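You operate a simulated robot arm through the tools that you are given. There is no shell and no other tool.

You run a simulated robot arm. Do the job below in one go: nothing can be reset, and whatever is moved stays where it is left.

Task
Test the purple lead, rack it and tag it by the result.
Fine: mode dial as its flag says. Lead into the free hole of the rack; green ring over it for PASS, red ring for FAIL.

The check looks at the end state, three seconds after you hand in, the way a careful person would. Anything else that was tipped, shoved, dropped, spilled or broken makes it a failure.

Robot
A 7-joint arm with a fingered hand, fixed in place. Base frame: the origin is on the floor under the middle of its stand, x ahead of it, y to its left, z up. Units: mm, rad, N and s.
It reaches about 1164 mm from its shoulder. Its first joint turns from -2.897 to 2.897 rad. Payload 4.7 kg.
The tool frame sits at the grasp point between the pads (the TCP): z along the fingers, y along the line on which they close. The tips reach 36 mm beyond it. The gripper opens to 120 mm; its body begins 42 mm behind the TCP. The gripper is a hand of 5 fingers: y runs from the thumb to the fingers, the wrist lies at [-18, -122, -210] in the tool frame, and closing takes about 1.5 s.
Orientation is told as [roll, pitch, yaw] about the base's x, y, z axes, in that order, counted from this pose: with the fingers straight down and the wrist toward the robot, the tool's x, y and z point along [0, 1, 0], [1, 0, 0] and [0, 0, -1] of the base frame.

Tools
- The arm moves only by the tool send_rows. Its arguments are lists of equal length, an entry for each row: "fingers": the opening, from 0 (shut) to 1 (fully open); "dp": the shift along the base's x, y, z in mm, a list of three; "angular": the turn, a rotation vector about the base's x, y, z in rad, a list of three. In form: {"fingers": [fingers, ...], "dp": [[dx, dy, dz], ...], "angular": [[wx, wy, wz], ...]}. A call has 1 to 20 rows; each row is the pose to reach, as a shift and turn from the pose commanded when the call began. A row lasts 0.2 s, in which the tool goes at most 50 mm and 0.15 rad; a call with a longer step from one row to the next is refused whole, and so is a gripper value outside its range. Where a pose cannot be reached the arm comes as near as it can. A force on the tool above 40 N (or 10 N above the force at the start of the call, whichever is more), or a blocked arm, ends the call early, and 0.2 s more pass. The fingers move at their own pace (about 45 mm/s each) and stop on an object; they squeeze with about 26 N. The grip force told is the motor's: it shows also when the fingers shut on nothing. Time passes only in rows, and 0.2 s behind the last, so rows that repeat a pose let the fingers close. The reply holds the time, the measured pose of the TCP, the force on the tool along the base axes, the opening and the grip force, in the units named above and with some noise, with the torque about the TCP (base axes, N m) and any sound that the robot's microphone picked up.
- Cameras (640 x 400 px; columns grow to the right, rows downward): "scene" is fixed at [398.1, -499.4, 1561.7]; the picture's right is [0.99, -0.12, 0.00], its down [-0.06, -0.46, -0.88] and it looks along [0.11, 0.88, -0.47] (base axes); focal length 343 px, centre (320, 200). "wrist" rides on the gripper at [72, -91, -143] in the tool frame; the picture's right is [-0.80, 0.28, -0.53], its down [-0.53, -0.73, 0.42] and it looks along [-0.27, 0.62, 0.74] (tool axes); focal length 234 px, centre (320, 200). There is no depth. A picture from a camera that has moved, and an enlarged one, comes with that camera's place and axes in the base frame and with its lens.
- grab_frame(camera): a new picture of that camera. No time passes.
- grasp_type(shape): the hand has 5 fingers and takes this shape, open, in about a second: jaw (thumb against the fingers, like two jaws); tri (thumb and two fingers); tip (a fingertip pinch); poke (one finger out to press); point (the index stretched); flat (the hand flat); cup (the hand cupped); fist (a fist). The gripper value then closes the fingers along that shape, each until it touches; the sizes above hold for jaw. It gives what a move gives, with no picture.
- enlarge(camera, box): a new picture of the part [left, top, right, bottom] of that camera's present view, enlarged. No time passes.
- job_done(): hands the job in; it is judged then, once.

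Nothing tells you positions but the pictures and the camera data. Unless the task says otherwise, let go and move clear before handing in.

The tools are called after "Call:" by a JSON object that holds its "method" and its "body". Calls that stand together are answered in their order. send_rows: Moves the arm, as the interface text tells. Its arguments: {"type":"object","properties":{"fingers":{"type":"array","items":{"type":"number"}},"dp":{"type":"array","items":{"type":"array","items":{"type":"number"}}},"angular":{"type":"array","items":{"type":"array","items":{"type":"number"}}}},"required":["fingers","dp","angular"]} The other tools are called the same way: grasp_type (shape) gives the hand a shape; grab_frame (camera) takes a picture; enlarge (camera, box) takes an enlarged picture of a part of a camera's view; job_done () hands the job in.

At the start:

```text
t: 0.0
eef_pos: [264.8, 544.2, 1146.8]
tcp_rot: [0.0, 0.001, 0.0]
contact_force: [0.1, 0.0, -0.3]
ft_torque: [0.0, -0.01, 0.01]
gripper_width: 119.8
grasp_force: 0.1
shape: jaw
```

scene: 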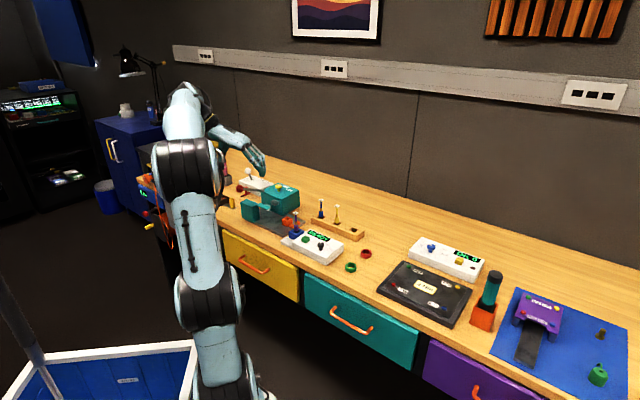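
wrist: 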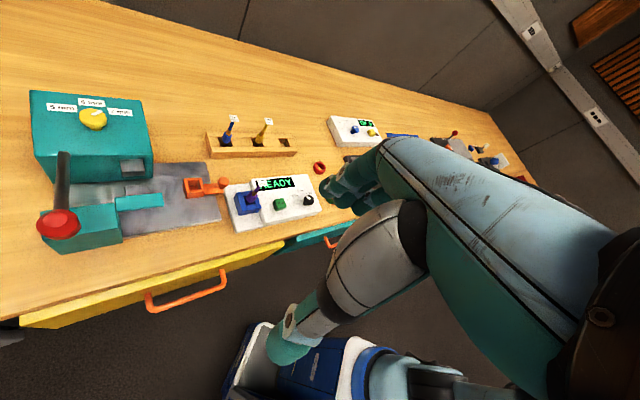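

I see a long workbench with several stations; I need to find the purple lead, the tester, the rack and the rings. I will enlarge parts of both views first.

Call:
{"method": "enlarge", "body": {"camera": "scene", "box": [220, 150, 400, 290]}}

Call:
{"method": "enlarge", "body": {"camera": "wrist", "box": [160, 80, 360, 250]}}

Call:
{"method": "enlarge", "body": {"camera": "scene", "box": [370, 220, 640, 400]}}

Call:
{"method": "enlarge", "body": {"camera": "wrist", "box": [0, 60, 240, 280]}}

Call:
{"method": "enlarge", "body": {"camera": "wrist", "box": [300, 90, 560, 220]}}

```text
2.86 times, centred on (310, 220) of scene
camera zoom: at [398.1, -499.4, 1561.7], right [0.99, -0.12, 0.0], down [-0.06, -0.46, -0.88], along [0.11, 0.88, -0.47], focal length 981 px, centre (349, 143)
```

zoom: 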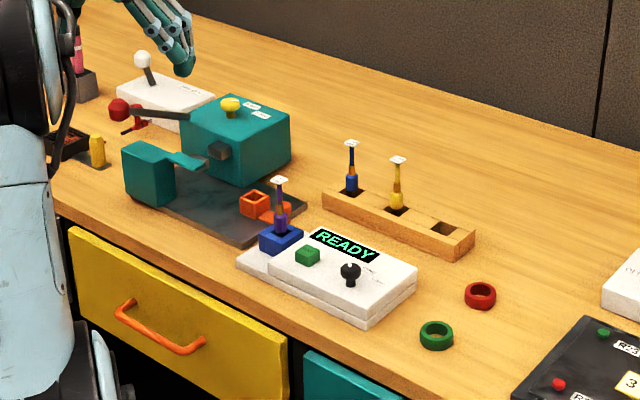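

```text
2.35 times, centred on (260, 165) of wrist
camera zoom: at [174.8, 616.5, 1291.8], right [0.28, -0.8, 0.53], down [-0.73, -0.53, -0.42], along [0.62, -0.27, -0.74], focal length 551 px, centre (461, 282)
```

zoom: 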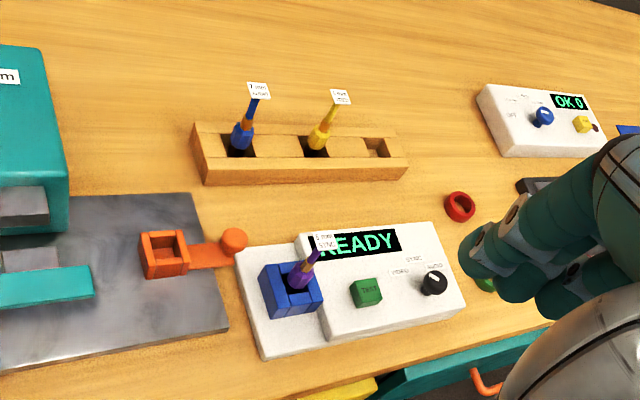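

```text
2.22 times, centred on (505, 310) of scene
camera zoom: at [398.1, -499.4, 1561.7], right [0.99, -0.12, 0.0], down [-0.06, -0.46, -0.88], along [0.11, 0.88, -0.47], focal length 763 px, centre (-91, -44)
```

zoom: 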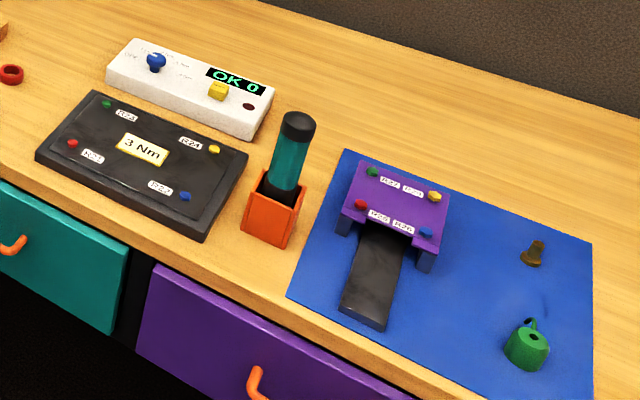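

```text
1.82 times, centred on (120, 170) of wrist
camera zoom: at [174.8, 616.5, 1291.8], right [0.28, -0.8, 0.53], down [-0.73, -0.53, -0.42], along [0.62, -0.27, -0.74], focal length 426 px, centre (684, 254)
```

zoom: 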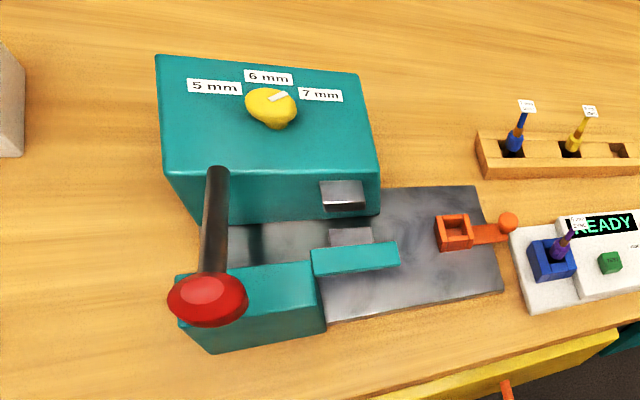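

```text
2.46 times, centred on (430, 155) of wrist
camera zoom: at [174.8, 616.5, 1291.8], right [0.28, -0.8, 0.53], down [-0.73, -0.53, -0.42], along [0.62, -0.27, -0.74], focal length 576 px, centre (49, 311)
```

zoom: 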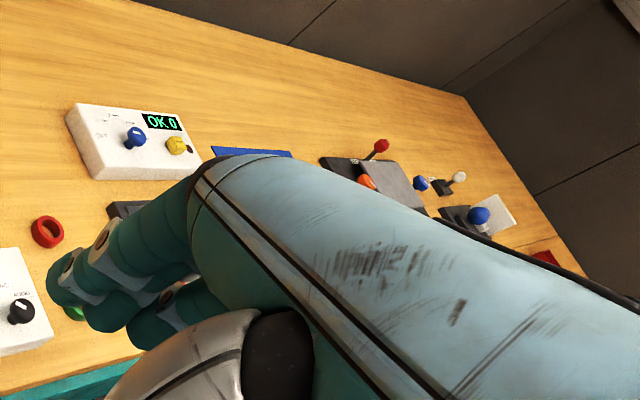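

The purple lead stands in the blue socket of the white tester (READY display, green button, black dial); the rack with one free hole sits behind it and the two rings are to its right. I will zoom in on the flag and the dial legends.

Call:
{"method": "enlarge", "body": {"camera": "wrist", "box": [225, 165, 325, 235]}}

Call:
{"method": "enlarge", "body": {"camera": "wrist", "box": [285, 175, 305, 188]}}

Call:
{"method": "enlarge", "body": {"camera": "wrist", "box": [265, 183, 325, 220]}}

Call:
{"method": "enlarge", "body": {"camera": "scene", "box": [285, 200, 345, 240]}}

Call:
{"method": "enlarge", "body": {"camera": "scene", "box": [285, 225, 345, 265]}}

```text
5.71 times, centred on (275, 200) of wrist
camera zoom: at [174.8, 616.5, 1291.8], right [0.28, -0.8, 0.53], down [-0.73, -0.53, -0.42], along [0.62, -0.27, -0.74], focal length 1338 px, centre (577, 200)
```

zoom: 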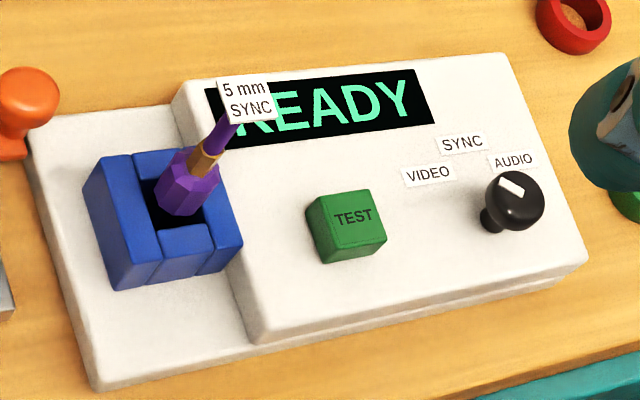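

```text
16.00 times, centred on (295, 182) of wrist
camera zoom: at [174.8, 616.5, 1291.8], right [0.28, -0.8, 0.53], down [-0.73, -0.53, -0.42], along [0.62, -0.27, -0.74], focal length 3747 px, centre (720, 496)
```

zoom: 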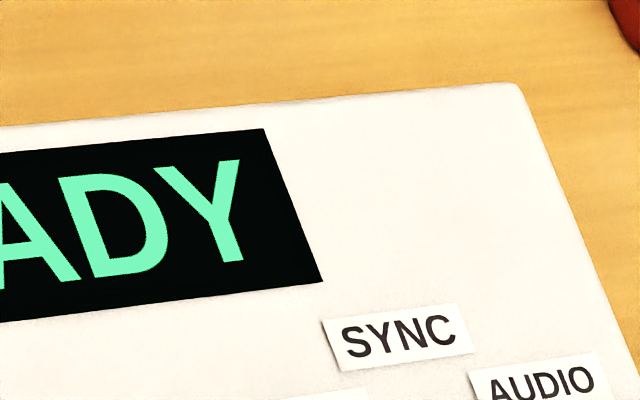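

```text
10.67 times, centred on (295, 202) of wrist
camera zoom: at [174.8, 616.5, 1291.8], right [0.28, -0.8, 0.53], down [-0.73, -0.53, -0.42], along [0.62, -0.27, -0.74], focal length 2498 px, centre (587, 184)
```

zoom: 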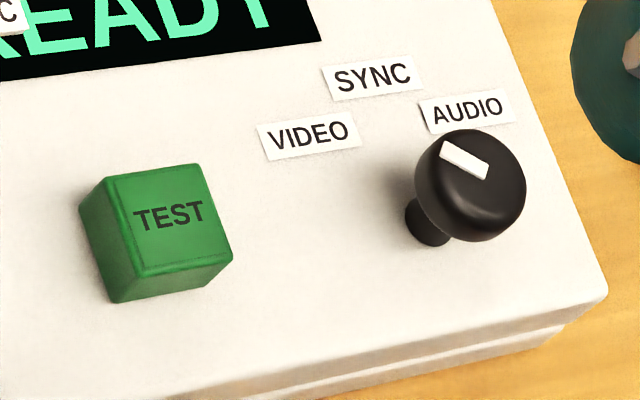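

```text
10.00 times, centred on (315, 220) of scene
camera zoom: at [398.1, -499.4, 1561.7], right [0.99, -0.12, 0.0], down [-0.06, -0.46, -0.88], along [0.11, 0.88, -0.47], focal length 3434 px, centre (370, 0)
```

zoom: 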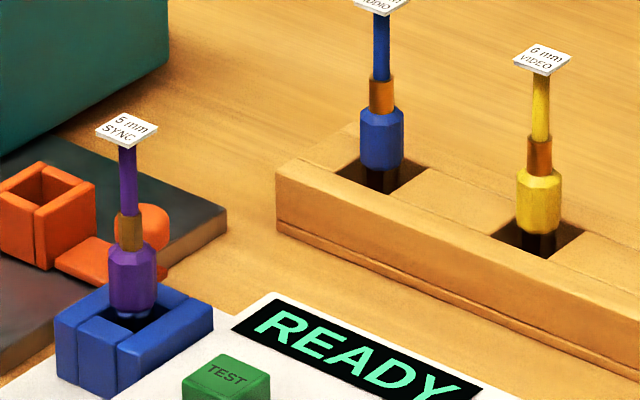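

```text
10.00 times, centred on (315, 245) of scene
camera zoom: at [398.1, -499.4, 1561.7], right [0.99, -0.12, 0.0], down [-0.06, -0.46, -0.88], along [0.11, 0.88, -0.47], focal length 3434 px, centre (370, -250)
```

zoom: 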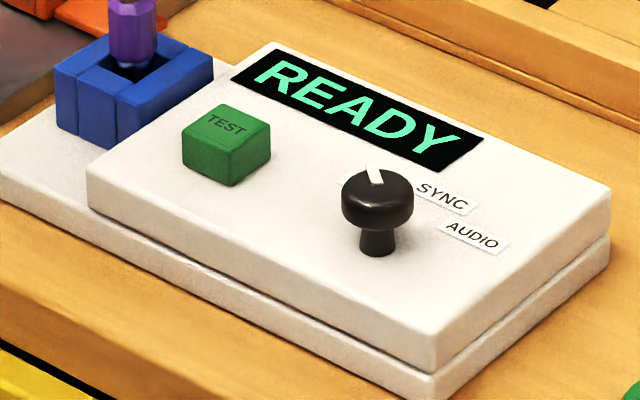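

The flag reads "5 mm SYNC", the dial points at VIDEO now, so it needs about 41° clockwise to SYNC. I take the knob to be near (520, 484, 860), the lead near (443, 600), the free rack hole near (663, 607, 830). First I check how the tip pinch looks, in free air.

Call:
{"method": "grasp_type", "body": {"shape": "tip"}}

```text
t: 0.9
eef_pos: [264.8, 543.5, 1148.1]
tcp_rot: [0.001, -0.001, 0.0]
contact_force: [-0.2, -1.0, -0.9]
ft_torque: [-0.02, 0.02, 0.03]
gripper_width: 119.8
grasp_force: 0.1
shape: tip
```

Call:
{"method": "grab_frame", "body": {"camera": "wrist"}}

Call:
{"method": "enlarge", "body": {"camera": "scene", "box": [180, 100, 300, 180]}}

```text
taken
camera wrist: at [174.8, 616.5, 1291.8], right [0.28, -0.8, 0.53], down [-0.73, -0.53, -0.42], along [0.62, -0.27, -0.74], focal length 234 px, centre (320, 200)
```

wrist: 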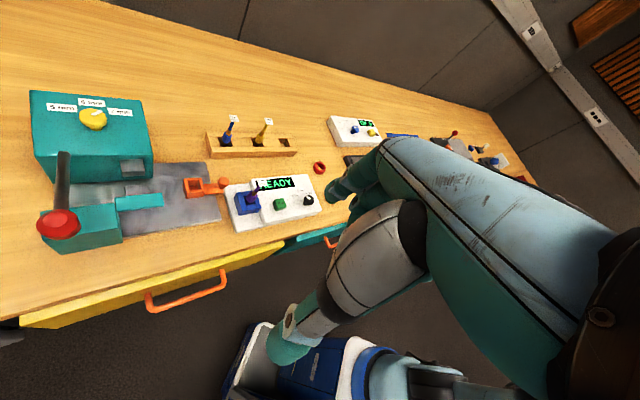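

```text
5.00 times, centred on (240, 140) of scene
camera zoom: at [398.1, -499.4, 1561.7], right [0.99, -0.12, 0.0], down [-0.06, -0.46, -0.88], along [0.11, 0.88, -0.47], focal length 1717 px, centre (720, 500)
```

zoom: 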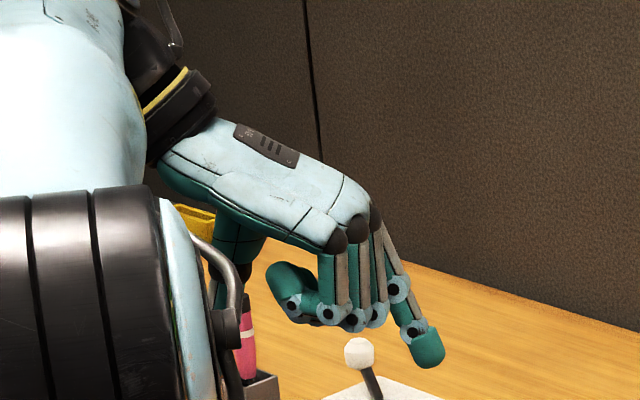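

In the tip shape the index stays out and three fingers curl. I will close it in free air and see where the pinch point lands.

Call:
{"method": "send_rows", "body": {"fingers": [0, 0, 0, 0, 0, 0, 0, 0, 0, 0], "dp": [[0, 0, 0], [0, 0, 0], [0, 0, 0], [0, 0, 0], [0, 0, 0], [0, 0, 0], [0, 0, 0], [0, 0, 0], [0, 0, 0], [0, 0, 0]], "angular": [[0, 0, 0], [0, 0, 0], [0, 0, 0], [0, 0, 0], [0, 0, 0], [0, 0, 0], [0, 0, 0], [0, 0, 0], [0, 0, 0], [0, 0, 0]]}}

Call:
{"method": "grab_frame", "body": {"camera": "wrist"}}

Call:
{"method": "enlarge", "body": {"camera": "scene", "box": [180, 100, 300, 180]}}

Call:
{"method": "enlarge", "body": {"camera": "wrist", "box": [260, 140, 440, 340]}}

```text
t: 3.1
eef_pos: [265.2, 544.3, 1147.9]
tcp_rot: [-0.001, -0.001, -0.001]
contact_force: [0.6, -0.3, -0.5]
ft_torque: [-0.02, -0.01, -0.01]
gripper_width: 0.0
grasp_force: 25.5
shape: tip
```

```text
taken
camera wrist: at [174.8, 616.5, 1291.8], right [0.28, -0.8, 0.53], down [-0.73, -0.53, -0.42], along [0.62, -0.27, -0.74], focal length 234 px, centre (320, 200)
```

wrist: 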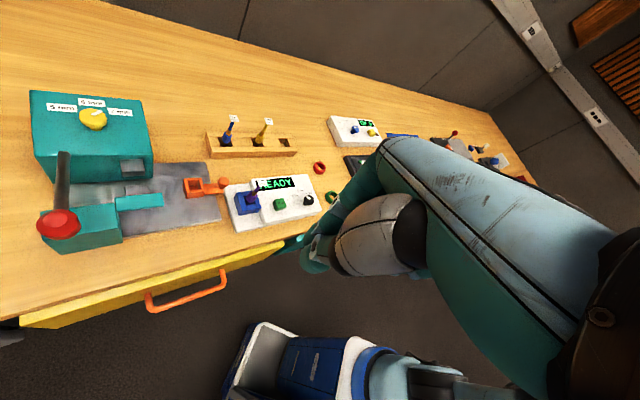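

```text
5.00 times, centred on (240, 140) of scene
camera zoom: at [398.1, -499.4, 1561.7], right [0.99, -0.12, 0.0], down [-0.06, -0.46, -0.88], along [0.11, 0.88, -0.47], focal length 1717 px, centre (720, 500)
```

zoom: 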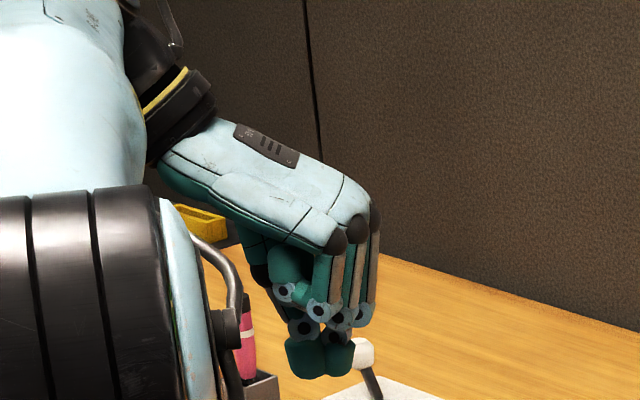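

```text
2.00 times, centred on (350, 240) of wrist
camera zoom: at [174.8, 616.5, 1291.8], right [0.28, -0.8, 0.53], down [-0.73, -0.53, -0.42], along [0.62, -0.27, -0.74], focal length 468 px, centre (260, 120)
```

zoom: 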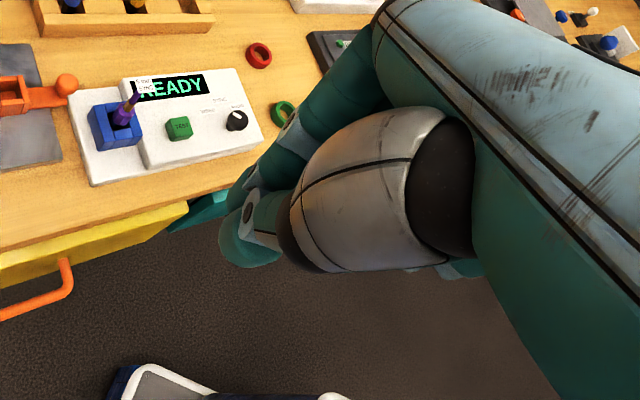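

Closed, the pinch sits roughly 25–30 mm beyond the TCP along the fingers. I will move above the dial with yaw 0.75 and a partly open pinch, and check the alignment in both cameras.

Call:
{"method": "send_rows", "body": {"fingers": [0.4, 0.4, 0.4, 0.4, 0.4, 0.4, 0.4, 0.4, 0.4], "dp": [[30, -7, -18], [62, -15, -36], [94, -22, -54], [126, -30, -72], [158, -38, -90], [190, -45, -108], [222, -53, -130], [255, -62, -148], [255, -62, -148]], "angular": [[0, 0, 0.1], [0, 0, 0.2], [0, 0, 0.3], [0, 0, 0.4], [0, 0, 0.5], [0, 0, 0.6], [0, 0, 0.68], [0, 0, 0.75], [0, 0, 0.75]]}}

Call:
{"method": "grab_frame", "body": {"camera": "wrist"}}

Call:
{"method": "grab_frame", "body": {"camera": "scene"}}

```text
t: 5.1
eef_pos: [520.4, 479.7, 999.5]
tcp_rot: [0.001, 0.0, 0.752]
contact_force: [0.1, 0.2, 0.1]
ft_torque: [0.01, 0.0, 0.01]
gripper_width: 47.8
grasp_force: 0.0
shape: tip
```

```text
taken
camera wrist: at [404.6, 470.6, 1143.2], right [0.75, -0.4, 0.53], down [-0.17, -0.89, -0.42], along [0.64, 0.23, -0.74], focal length 234 px, centre (320, 200)
```

wrist: 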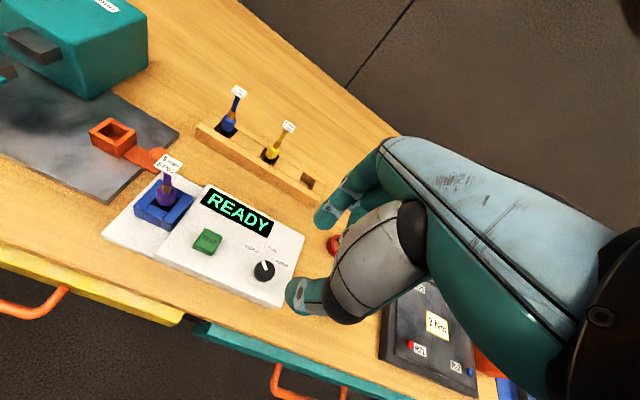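

```text
taken
```

scene: 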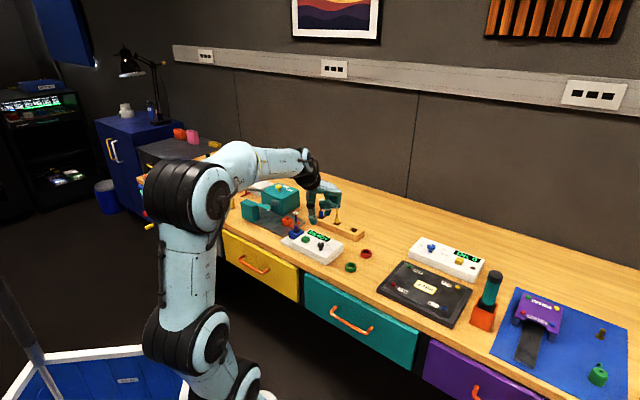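

The hand is above the tester now. I enlarge both views for precise alignment.

Call:
{"method": "enlarge", "body": {"camera": "scene", "box": [280, 170, 370, 270]}}

Call:
{"method": "enlarge", "body": {"camera": "wrist", "box": [220, 170, 380, 330]}}

Call:
{"method": "enlarge", "body": {"camera": "wrist", "box": [180, 210, 310, 300]}}

```text
4.00 times, centred on (325, 220) of scene
camera zoom: at [398.1, -499.4, 1561.7], right [0.99, -0.12, 0.0], down [-0.06, -0.46, -0.88], along [0.11, 0.88, -0.47], focal length 1374 px, centre (300, 120)
```

zoom: 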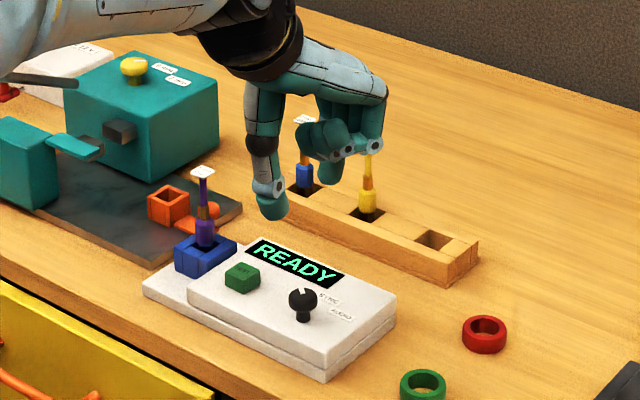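

```text
2.50 times, centred on (300, 250) of wrist
camera zoom: at [404.6, 470.6, 1143.2], right [0.75, -0.4, 0.53], down [-0.17, -0.89, -0.42], along [0.64, 0.23, -0.74], focal length 585 px, centre (370, 75)
```

zoom: 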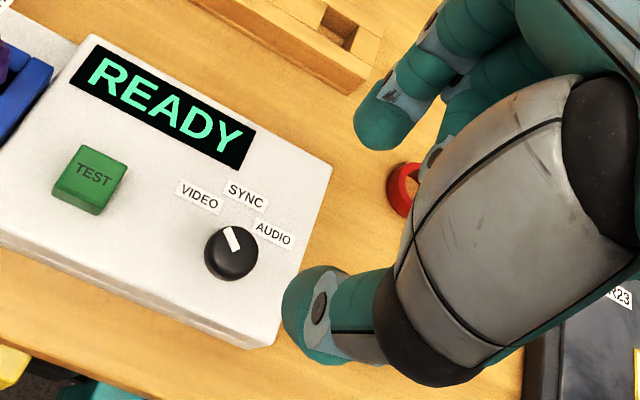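

```text
4.44 times, centred on (245, 255) of wrist
camera zoom: at [404.6, 470.6, 1143.2], right [0.75, -0.4, 0.53], down [-0.17, -0.89, -0.42], along [0.64, 0.23, -0.74], focal length 1041 px, centre (653, -44)
```

zoom: 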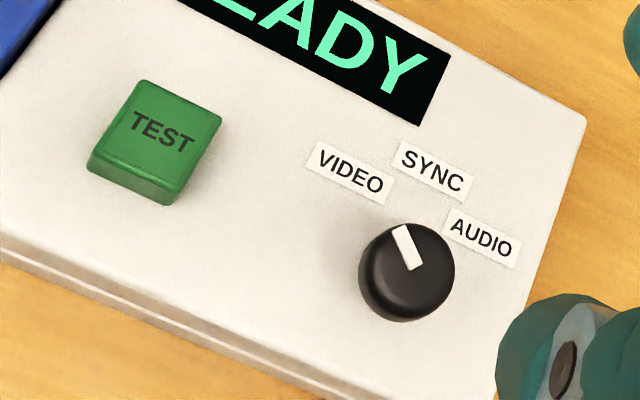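

Seen from here the labels lie at about 87° (VIDEO), 45° (SYNC) and 2° (AUDIO) around the dial at (522, 485), and the pointer is on VIDEO. I centre over the knob and go down part of the way.

Call:
{"method": "send_rows", "body": {"fingers": [0.4, 0.4, 0.4, 0.4], "dp": [[2, 5, -30], [2, 5, -60], [2, 5, -85], [2, 5, -85]], "angular": [[0, 0, 0], [0, 0, 0], [0, 0, 0], [0, 0, 0]]}}

Call:
{"method": "enlarge", "body": {"camera": "scene", "box": [280, 200, 370, 270]}}

Call:
{"method": "enlarge", "body": {"camera": "wrist", "box": [220, 170, 380, 330]}}

```text
t: 6.1
eef_pos: [522.2, 487.8, 916.5]
tcp_rot: [0.0, -0.001, 0.751]
contact_force: [0.2, -0.5, -0.8]
ft_torque: [-0.02, 0.02, -0.04]
gripper_width: 47.7
grasp_force: 0.2
shape: tip
```

```text
5.71 times, centred on (325, 235) of scene
camera zoom: at [398.1, -499.4, 1561.7], right [0.99, -0.12, 0.0], down [-0.06, -0.46, -0.88], along [0.11, 0.88, -0.47], focal length 1962 px, centre (291, 0)
```

zoom: 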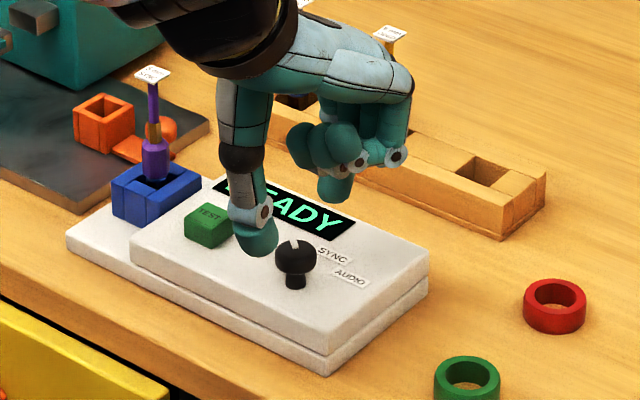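

```text
2.50 times, centred on (300, 250) of wrist
camera zoom: at [406.6, 478.2, 1059.1], right [0.75, -0.4, 0.53], down [-0.17, -0.89, -0.42], along [0.64, 0.23, -0.74], focal length 585 px, centre (370, 75)
```

zoom: 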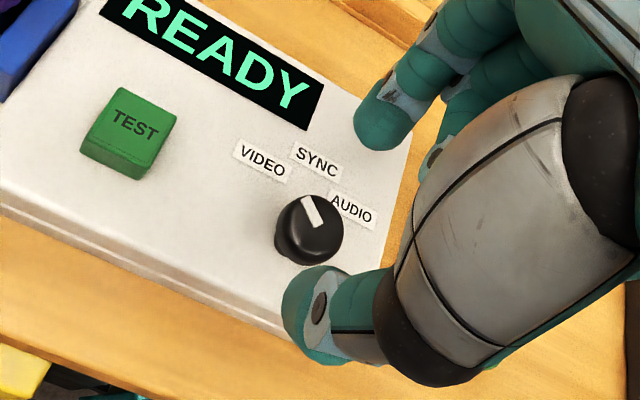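

The pinch is centred on the knob to within about 2 mm. I go down the last 33 mm and look again before closing.

Call:
{"method": "send_rows", "body": {"fingers": [0.4, 0.4, 0.4], "dp": [[0, -2, -18], [0, -2, -33], [0, -2, -33]], "angular": [[0, 0, 0], [0, 0, 0], [0, 0, 0]]}}

Call:
{"method": "enlarge", "body": {"camera": "scene", "box": [290, 210, 360, 270]}}

Call:
{"method": "enlarge", "body": {"camera": "wrist", "box": [250, 180, 390, 310]}}

```text
t: 6.9
eef_pos: [521.5, 485.6, 882.3]
tcp_rot: [0.0, 0.0, 0.75]
contact_force: [0.0, -0.2, -0.3]
ft_torque: [-0.01, 0.0, -0.01]
gripper_width: 47.7
grasp_force: 0.1
shape: tip
```

```text
6.67 times, centred on (325, 240) of scene
camera zoom: at [398.1, -499.4, 1561.7], right [0.99, -0.12, 0.0], down [-0.06, -0.46, -0.88], along [0.11, 0.88, -0.47], focal length 2289 px, centre (287, -67)
```

zoom: 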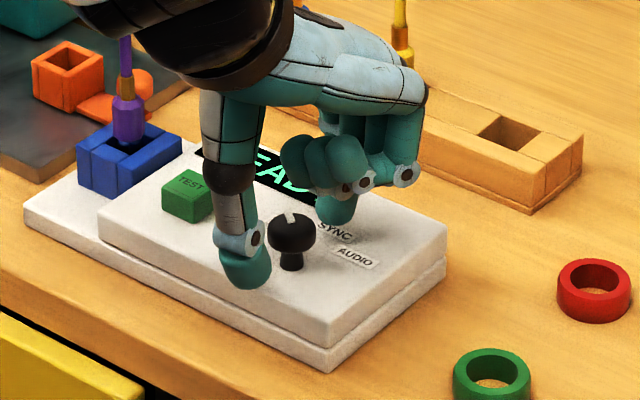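

```text
3.08 times, centred on (320, 245) of wrist
camera zoom: at [406.2, 476.6, 1025.1], right [0.75, -0.4, 0.53], down [-0.17, -0.89, -0.42], along [0.64, 0.23, -0.74], focal length 720 px, centre (320, 62)
```

zoom: 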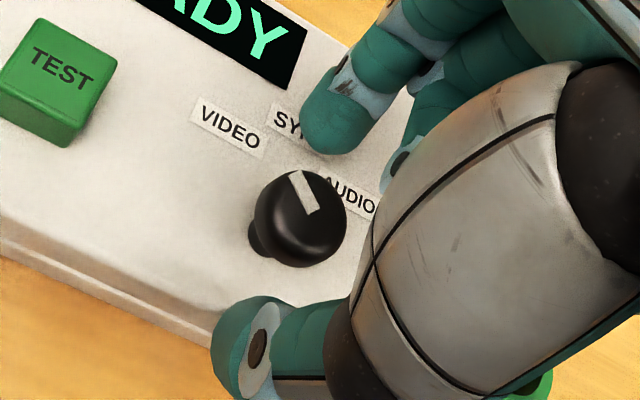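

The knob cap sits between thumb and index. I close the pinch now.

Call:
{"method": "send_rows", "body": {"fingers": [0.3, 0.2, 0.1, 0.0, 0.0, 0.0], "dp": [[0, 0, 0], [0, 0, 0], [0, 0, 0], [0, 0, 0], [0, 0, 0], [0, 0, 0]], "angular": [[0, 0, 0], [0, 0, 0], [0, 0, 0], [0, 0, 0], [0, 0, 0], [0, 0, 0]]}}

Call:
{"method": "enlarge", "body": {"camera": "scene", "box": [290, 210, 360, 270]}}

Call:
{"method": "enlarge", "body": {"camera": "wrist", "box": [250, 180, 390, 310]}}

```text
t: 8.3
eef_pos: [521.1, 485.6, 882.1]
tcp_rot: [0.001, 0.0, 0.75]
contact_force: [1.3, -1.7, -0.7]
ft_torque: [-0.1, -0.01, -0.04]
gripper_width: 20.2
grasp_force: 25.8
shape: tip
```

```text
6.67 times, centred on (325, 240) of scene
camera zoom: at [398.1, -499.4, 1561.7], right [0.99, -0.12, 0.0], down [-0.06, -0.46, -0.88], along [0.11, 0.88, -0.47], focal length 2289 px, centre (287, -67)
```

zoom: 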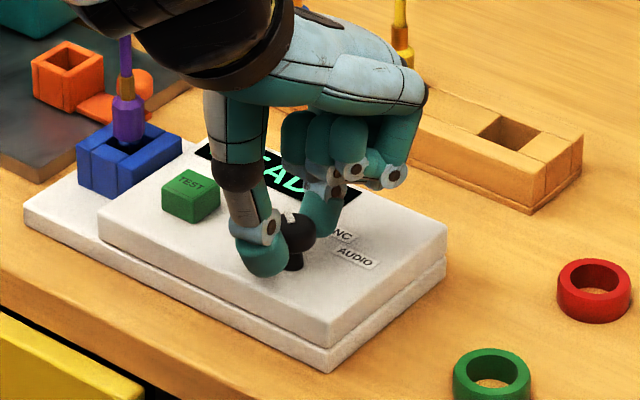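

```text
3.08 times, centred on (320, 245) of wrist
camera zoom: at [406.3, 476.5, 1025.1], right [0.75, -0.4, 0.53], down [-0.17, -0.89, -0.42], along [0.64, 0.23, -0.74], focal length 720 px, centre (320, 62)
```

zoom: 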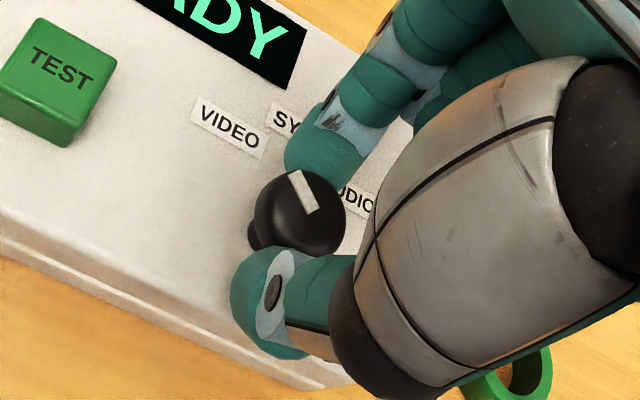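

The knob is held (20 mm, 26 N). I turn it clockwise by 0.74 rad, 42°.

Call:
{"method": "send_rows", "body": {"fingers": [0, 0, 0, 0, 0, 0, 0, 0, 0], "dp": [[0, 0, 0], [0, 0, 0], [0, 0, 0], [0, 0, 0], [0, 0, 0], [0, 0, 0], [0, 0, 0], [0, 0, 0], [0, 0, 0]], "angular": [[0, 0, -0.1], [0, 0, -0.2], [0, 0, -0.3], [0, 0, -0.4], [0, 0, -0.5], [0, 0, -0.6], [0, 0, -0.7], [0, 0, -0.74], [0, 0, -0.74]]}}

Call:
{"method": "enlarge", "body": {"camera": "scene", "box": [290, 210, 360, 270]}}

Call:
{"method": "enlarge", "body": {"camera": "wrist", "box": [250, 180, 390, 310]}}

```text
t: 10.3
eef_pos: [522.1, 485.3, 881.8]
tcp_rot: [0.001, 0.0, 0.01]
contact_force: [-2.2, 5.6, -1.3]
ft_torque: [0.16, 0.03, 0.02]
gripper_width: 20.3
grasp_force: 25.7
shape: tip
```

```text
6.67 times, centred on (325, 240) of scene
camera zoom: at [398.1, -499.4, 1561.7], right [0.99, -0.12, 0.0], down [-0.06, -0.46, -0.88], along [0.11, 0.88, -0.47], focal length 2289 px, centre (287, -67)
```

zoom: 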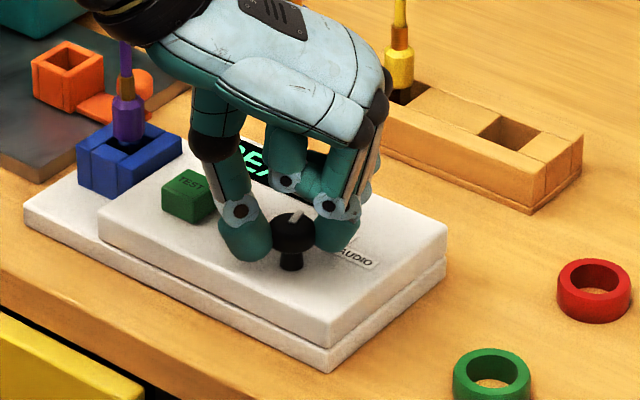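

```text
3.08 times, centred on (320, 245) of wrist
camera zoom: at [430.7, 556.6, 1025.5], right [0.29, -0.8, 0.52], down [-0.73, -0.54, -0.42], along [0.62, -0.26, -0.74], focal length 720 px, centre (320, 62)
```

zoom: 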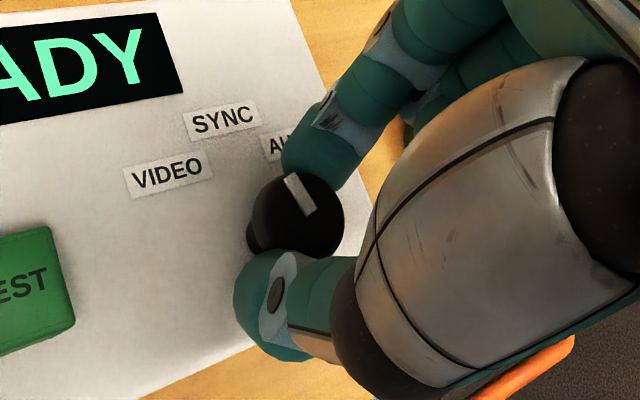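

The knob turned with the hand. I release, rise straight up, and check the pointer.

Call:
{"method": "send_rows", "body": {"fingers": [0.2, 0.4, 0.4, 0.4, 0.4, 0.4, 0.4], "dp": [[0, 0, 0], [0, 0, 0], [0, 0, 0], [0, 0, 20], [0, 0, 50], [0, 0, 90], [0, 0, 130]], "angular": [[0, 0, 0], [0, 0, 0], [0, 0, 0], [0, 0, 0], [0, 0, 0], [0, 0, 0], [0, 0, 0]]}}

Call:
{"method": "enlarge", "body": {"camera": "scene", "box": [290, 210, 360, 270]}}

Call:
{"method": "enlarge", "body": {"camera": "wrist", "box": [200, 160, 340, 290]}}

```text
t: 11.9
eef_pos: [520.6, 487.5, 1010.3]
tcp_rot: [-0.002, 0.0, 0.011]
contact_force: [0.4, 1.0, -1.0]
ft_torque: [-0.03, -0.04, -0.01]
gripper_width: 47.8
grasp_force: 0.1
shape: tip
```

```text
6.67 times, centred on (325, 240) of scene
camera zoom: at [398.1, -499.4, 1561.7], right [0.99, -0.12, 0.0], down [-0.06, -0.46, -0.88], along [0.11, 0.88, -0.47], focal length 2289 px, centre (287, -67)
```

zoom: 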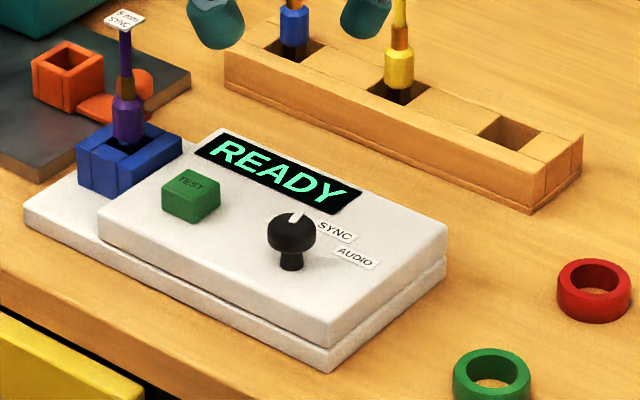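

```text
3.08 times, centred on (270, 225) of wrist
camera zoom: at [430.2, 558.5, 1154.5], right [0.29, -0.8, 0.53], down [-0.73, -0.54, -0.42], along [0.62, -0.26, -0.74], focal length 720 px, centre (474, 123)
```

zoom: 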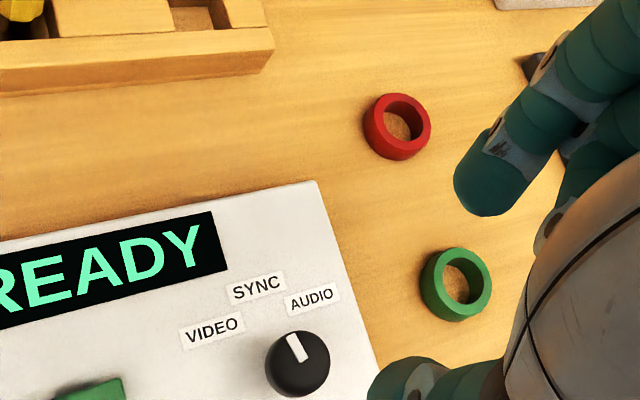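

Call:
{"method": "enlarge", "body": {"camera": "wrist", "box": [235, 210, 285, 255]}}

Call:
{"method": "enlarge", "body": {"camera": "scene", "box": [308, 230, 348, 258]}}

```text
8.89 times, centred on (260, 232) of wrist
camera zoom: at [430.2, 558.5, 1154.5], right [0.29, -0.8, 0.53], down [-0.73, -0.54, -0.42], along [0.62, -0.26, -0.74], focal length 2082 px, centre (853, -89)
```

zoom: 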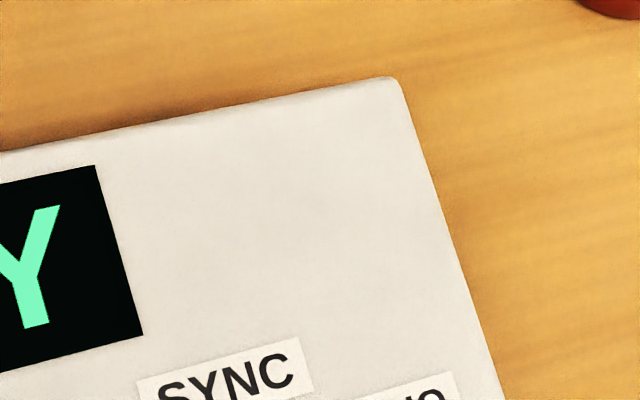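

```text
14.29 times, centred on (328, 244) of scene
camera zoom: at [398.1, -499.4, 1561.7], right [0.99, -0.12, 0.0], down [-0.06, -0.46, -0.88], along [0.11, 0.88, -0.47], focal length 4906 px, centre (206, -429)
```

zoom: 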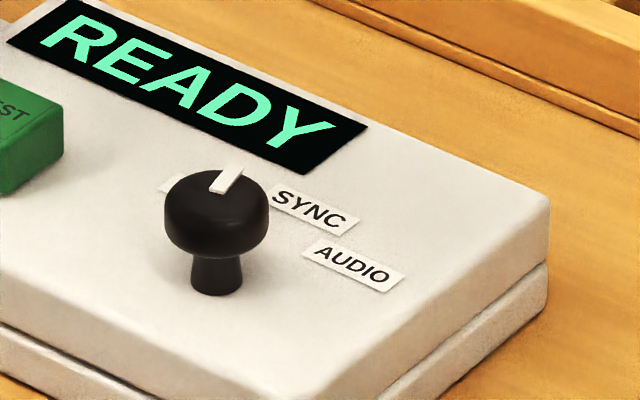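

Call:
{"method": "enlarge", "body": {"camera": "wrist", "box": [235, 250, 295, 290]}}

Call:
{"method": "enlarge", "body": {"camera": "wrist", "box": [245, 263, 280, 288]}}

```text
10.00 times, centred on (265, 270) of wrist
camera zoom: at [430.2, 558.5, 1154.5], right [0.29, -0.8, 0.53], down [-0.73, -0.54, -0.42], along [0.62, -0.26, -0.74], focal length 2342 px, centre (870, -500)
```

zoom: 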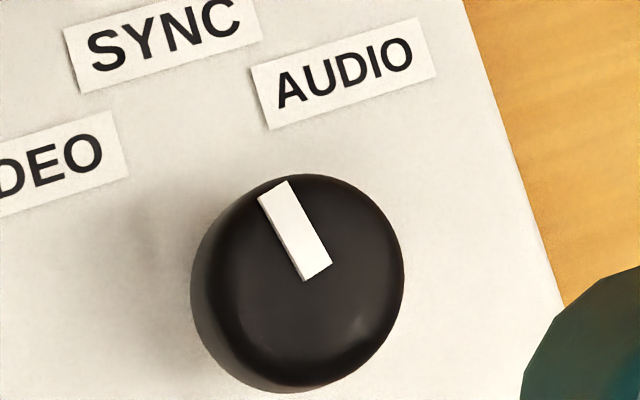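

```text
16.00 times, centred on (262, 276) of wrist
camera zoom: at [430.2, 558.5, 1154.5], right [0.29, -0.8, 0.53], down [-0.73, -0.54, -0.42], along [0.62, -0.26, -0.74], focal length 3747 px, centre (1240, -1008)
```

zoom: 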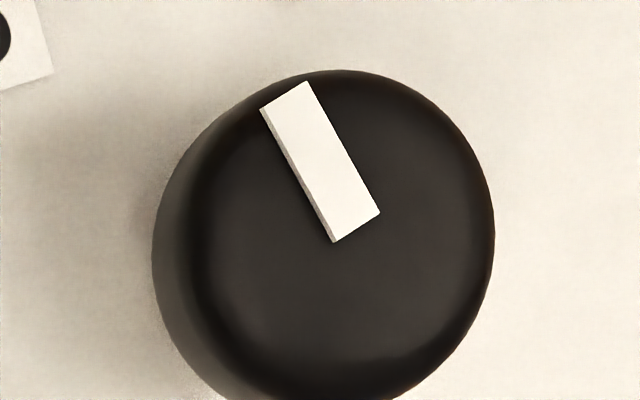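

The pointer moved from about 90° to about 57°; SYNC is at 45° from the dial centre, so some slip occurred and about 12° remain. I go down again and regrip.

Call:
{"method": "send_rows", "body": {"fingers": [0.4, 0.4, 0.4, 0.4, 0.3, 0.2, 0.1, 0.0, 0.0, 0.0], "dp": [[1, -2, -45], [1, -2, -85], [1, -2, -115], [1, -2, -129], [1, -2, -129], [1, -2, -129], [1, -2, -129], [1, -2, -129], [1, -2, -129], [1, -2, -129]], "angular": [[0, 0, 0], [0, 0, 0], [0, 0, 0], [0, 0, 0], [0, 0, 0], [0, 0, 0], [0, 0, 0], [0, 0, 0], [0, 0, 0], [0, 0, 0]]}}

Call:
{"method": "enlarge", "body": {"camera": "wrist", "box": [290, 200, 360, 250]}}

```text
t: 14.1
eef_pos: [521.0, 482.5, 883.2]
tcp_rot: [0.0, 0.001, 0.011]
contact_force: [0.4, -1.9, 0.1]
ft_torque: [-0.03, -0.03, -0.02]
gripper_width: 19.2
grasp_force: 26.2
shape: tip
```

```text
8.00 times, centred on (325, 225) of wrist
camera zoom: at [430.2, 554.5, 1027.0], right [0.29, -0.8, 0.53], down [-0.73, -0.54, -0.42], along [0.62, -0.26, -0.74], focal length 1873 px, centre (280, 0)
```

zoom: 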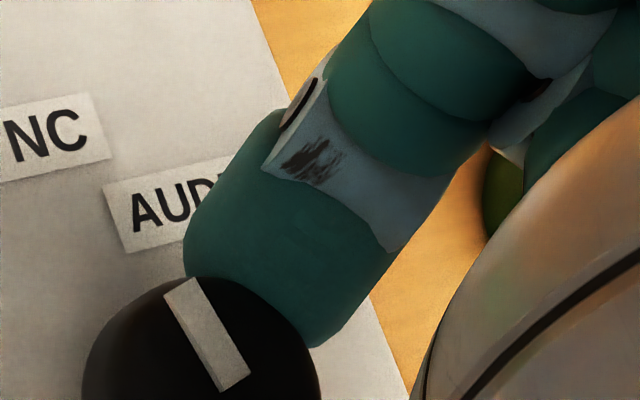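

Gripped again; the pointer reads 54–55°. I turn a further 0.2 rad and measure.

Call:
{"method": "send_rows", "body": {"fingers": [0, 0, 0, 0], "dp": [[0, 0, 0], [0, 0, 0], [0, 0, 0], [0, 0, 0]], "angular": [[0, 0, -0.08], [0, 0, -0.16], [0, 0, -0.22], [0, 0, -0.22]]}}

Call:
{"method": "enlarge", "body": {"camera": "wrist", "box": [280, 200, 350, 250]}}

```text
t: 15.1
eef_pos: [522.1, 482.5, 882.9]
tcp_rot: [0.0, 0.001, -0.211]
contact_force: [-9.0, -0.5, -0.4]
ft_torque: [-0.02, 0.28, -0.01]
gripper_width: 19.0
grasp_force: 26.0
shape: tip
```

```text
8.00 times, centred on (315, 225) of wrist
camera zoom: at [449.0, 573.0, 1027.1], right [0.11, -0.84, 0.53], down [-0.83, -0.37, -0.42], along [0.55, -0.39, -0.74], focal length 1873 px, centre (360, 0)
```

zoom: 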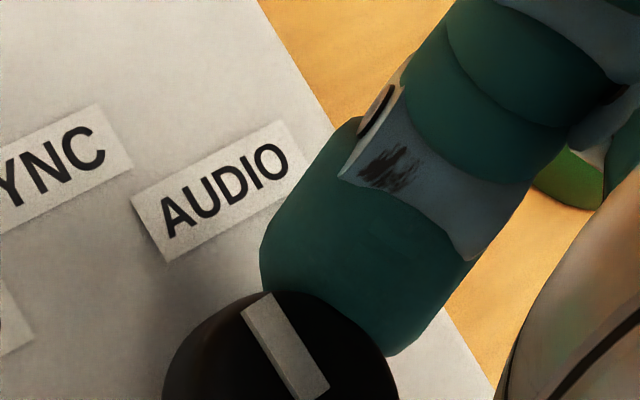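

The pointer now reads about 45°, on SYNC. I release, rise and verify.

Call:
{"method": "send_rows", "body": {"fingers": [0.2, 0.4, 0.4, 0.4, 0.4, 0.4, 0.4], "dp": [[0, 0, 0], [0, 0, 0], [0, 0, 0], [0, 0, 20], [0, 0, 50], [0, 0, 90], [0, 0, 130]], "angular": [[0, 0, 0], [0, 0, 0], [0, 0, 0], [0, 0, 0], [0, 0, 0], [0, 0, 0], [0, 0, 0]]}}

Call:
{"method": "grab_frame", "body": {"camera": "wrist"}}

Call:
{"method": "enlarge", "body": {"camera": "scene", "box": [308, 230, 348, 258]}}

Call:
{"method": "enlarge", "body": {"camera": "wrist", "box": [235, 250, 295, 290]}}

```text
t: 16.7
eef_pos: [525.8, 484.5, 1013.7]
tcp_rot: [-0.003, 0.0, -0.21]
contact_force: [-0.5, 0.8, 0.1]
ft_torque: [0.0, 0.02, -0.02]
gripper_width: 47.9
grasp_force: 0.0
shape: tip
```

```text
taken
camera wrist: at [451.9, 573.2, 1156.7], right [0.11, -0.84, 0.53], down [-0.83, -0.37, -0.42], along [0.55, -0.39, -0.74], focal length 234 px, centre (320, 200)
```

wrist: 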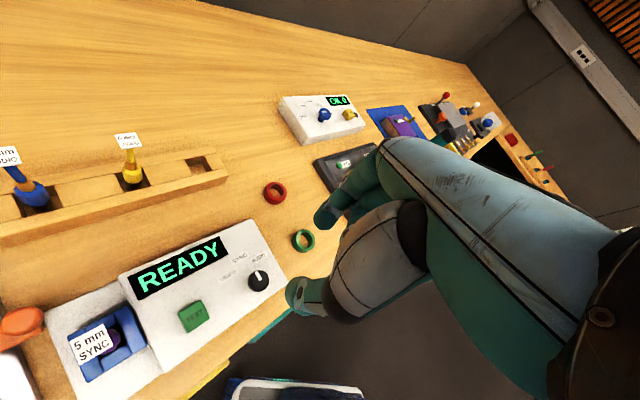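

```text
14.29 times, centred on (328, 244) of scene
camera zoom: at [398.1, -499.4, 1561.7], right [0.99, -0.12, 0.0], down [-0.06, -0.46, -0.88], along [0.11, 0.88, -0.47], focal length 4906 px, centre (206, -429)
```

zoom: 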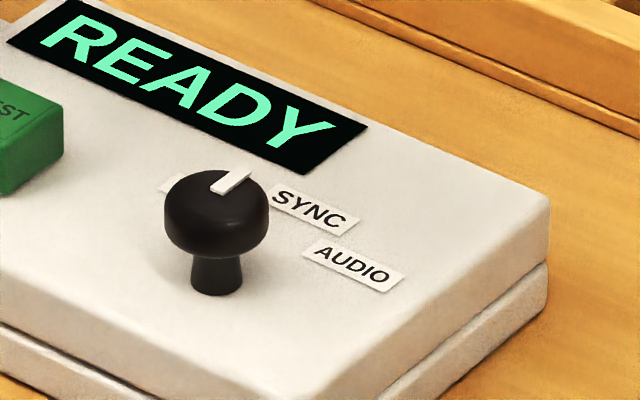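

```text
10.00 times, centred on (265, 270) of wrist
camera zoom: at [451.9, 573.2, 1156.7], right [0.11, -0.84, 0.53], down [-0.83, -0.37, -0.42], along [0.55, -0.39, -0.74], focal length 2342 px, centre (870, -500)
```

zoom: 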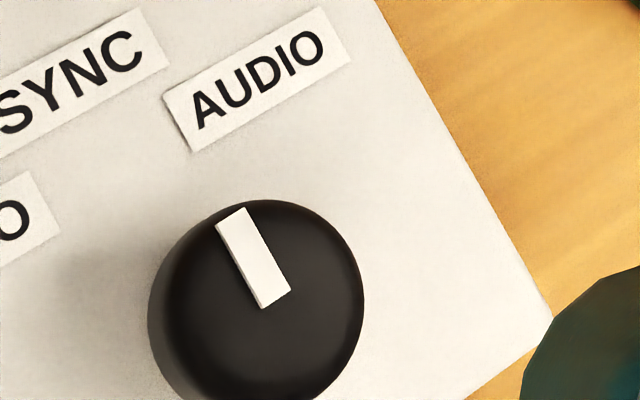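

The pointer is now parallel to the panel edge and points at SYNC (45°). Next I press TEST at about (474, 543, 850) with the closed fingertips, with the free side of the hand toward the lead; first I move above it.

Call:
{"method": "send_rows", "body": {"fingers": [0.3, 0.2, 0.1, 0.0, 0.0, 0.0, 0.0], "dp": [[-8, 8, 0], [-18, 18, 0], [-28, 28, 0], [-38, 38, 0], [-48, 48, 0], [-55, 56, -30], [-55, 56, -50]], "angular": [[0, 0, 0.12], [0, 0, 0.24], [0, 0, 0.36], [0, 0, 0.48], [0, 0, 0.6], [0, 0, 0.71], [0, 0, 0.71]]}}

Call:
{"method": "enlarge", "body": {"camera": "scene", "box": [280, 190, 360, 260]}}

Call:
{"method": "grab_frame", "body": {"camera": "wrist"}}

```text
t: 18.3
eef_pos: [467.5, 540.0, 962.5]
tcp_rot: [0.0, 0.0, 0.5]
contact_force: [0.4, 0.0, 1.2]
ft_torque: [0.01, 0.02, -0.01]
gripper_width: 0.1
grasp_force: 26.2
shape: tip
```

```text
5.71 times, centred on (320, 225) of scene
camera zoom: at [398.1, -499.4, 1561.7], right [0.99, -0.12, 0.0], down [-0.06, -0.46, -0.88], along [0.11, 0.88, -0.47], focal length 1962 px, centre (320, 57)
```

zoom: 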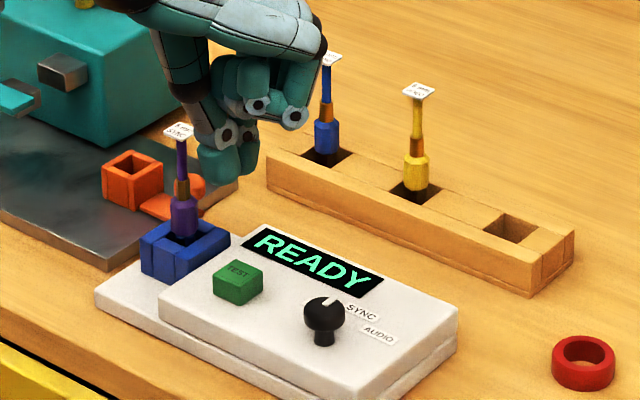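

```text
taken
camera wrist: at [353.8, 559.3, 1105.7], right [0.63, -0.57, 0.53], down [-0.39, -0.82, -0.42], along [0.67, 0.07, -0.74], focal length 234 px, centre (320, 200)
```

wrist: 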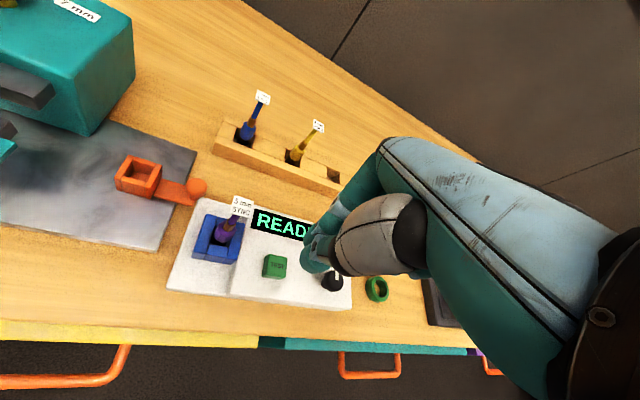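

The fingertips are above the button with the lead clear at the side. I go down to just above the button and look.

Call:
{"method": "send_rows", "body": {"fingers": [0, 0, 0, 0], "dp": [[2, 1, -30], [2, 1, -55], [2, 1, -66], [2, 1, -66]], "angular": [[0, 0, 0], [0, 0, 0], [0, 0, 0], [0, 0, 0]]}}

Call:
{"method": "enlarge", "body": {"camera": "scene", "box": [280, 200, 350, 260]}}

Call:
{"method": "enlarge", "body": {"camera": "wrist", "box": [200, 150, 360, 290]}}

```text
t: 19.3
eef_pos: [469.8, 541.3, 896.3]
tcp_rot: [0.0, 0.0, 0.501]
contact_force: [0.3, 0.2, -0.8]
ft_torque: [0.0, -0.01, 0.01]
gripper_width: 0.2
grasp_force: 26.2
shape: tip
```

```text
6.67 times, centred on (315, 230) of scene
camera zoom: at [398.1, -499.4, 1561.7], right [0.99, -0.12, 0.0], down [-0.06, -0.46, -0.88], along [0.11, 0.88, -0.47], focal length 2289 px, centre (353, 0)
```

zoom: 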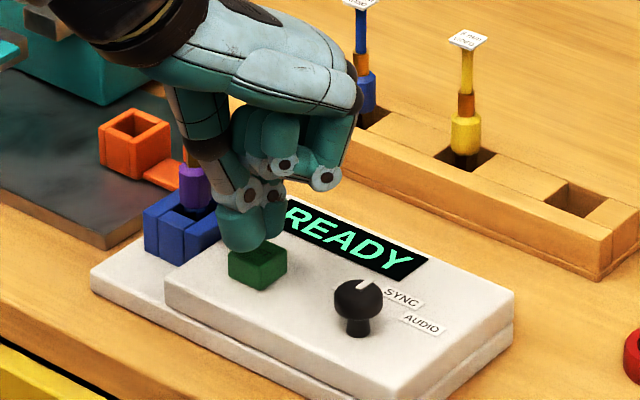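

```text
2.86 times, centred on (280, 220) of wrist
camera zoom: at [355.1, 560.8, 1040.3], right [0.63, -0.57, 0.53], down [-0.39, -0.82, -0.42], along [0.67, 0.06, -0.74], focal length 669 px, centre (434, 143)
```

zoom: 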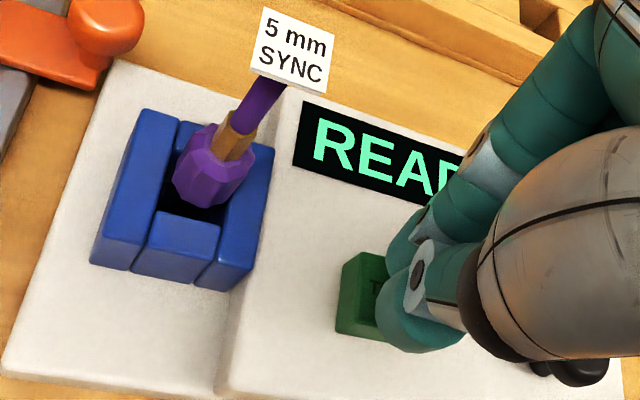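

The tips are about 8–10 mm over the button. I lower in small steps and watch the force and the display.

Call:
{"method": "send_rows", "body": {"fingers": [0, 0, 0, 0, 0, 0], "dp": [[0, 0, -3], [0, 0, -6], [0, 0, -8], [0, 0, -10], [0, 0, -12], [0, 0, -13]], "angular": [[0, 0, 0], [0, 0, 0], [0, 0, 0], [0, 0, 0], [0, 0, 0], [0, 0, 0]]}}

Call:
{"method": "enlarge", "body": {"camera": "scene", "box": [280, 200, 350, 260]}}

```text
t: 20.7
eef_pos: [470.5, 540.1, 885.9]
tcp_rot: [0.0, 0.0, 0.502]
contact_force: [-0.1, 1.0, 2.9]
ft_torque: [-0.01, 0.02, 0.0]
gripper_width: 0.1
grasp_force: 25.6
shape: tip
heard: click
```

```text
6.67 times, centred on (315, 230) of scene
camera zoom: at [398.1, -499.4, 1561.7], right [0.99, -0.12, 0.0], down [-0.06, -0.46, -0.88], along [0.11, 0.88, -0.47], focal length 2289 px, centre (353, 0)
```

zoom: 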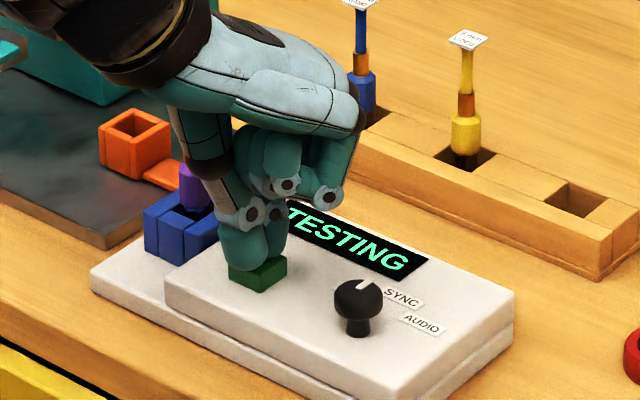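

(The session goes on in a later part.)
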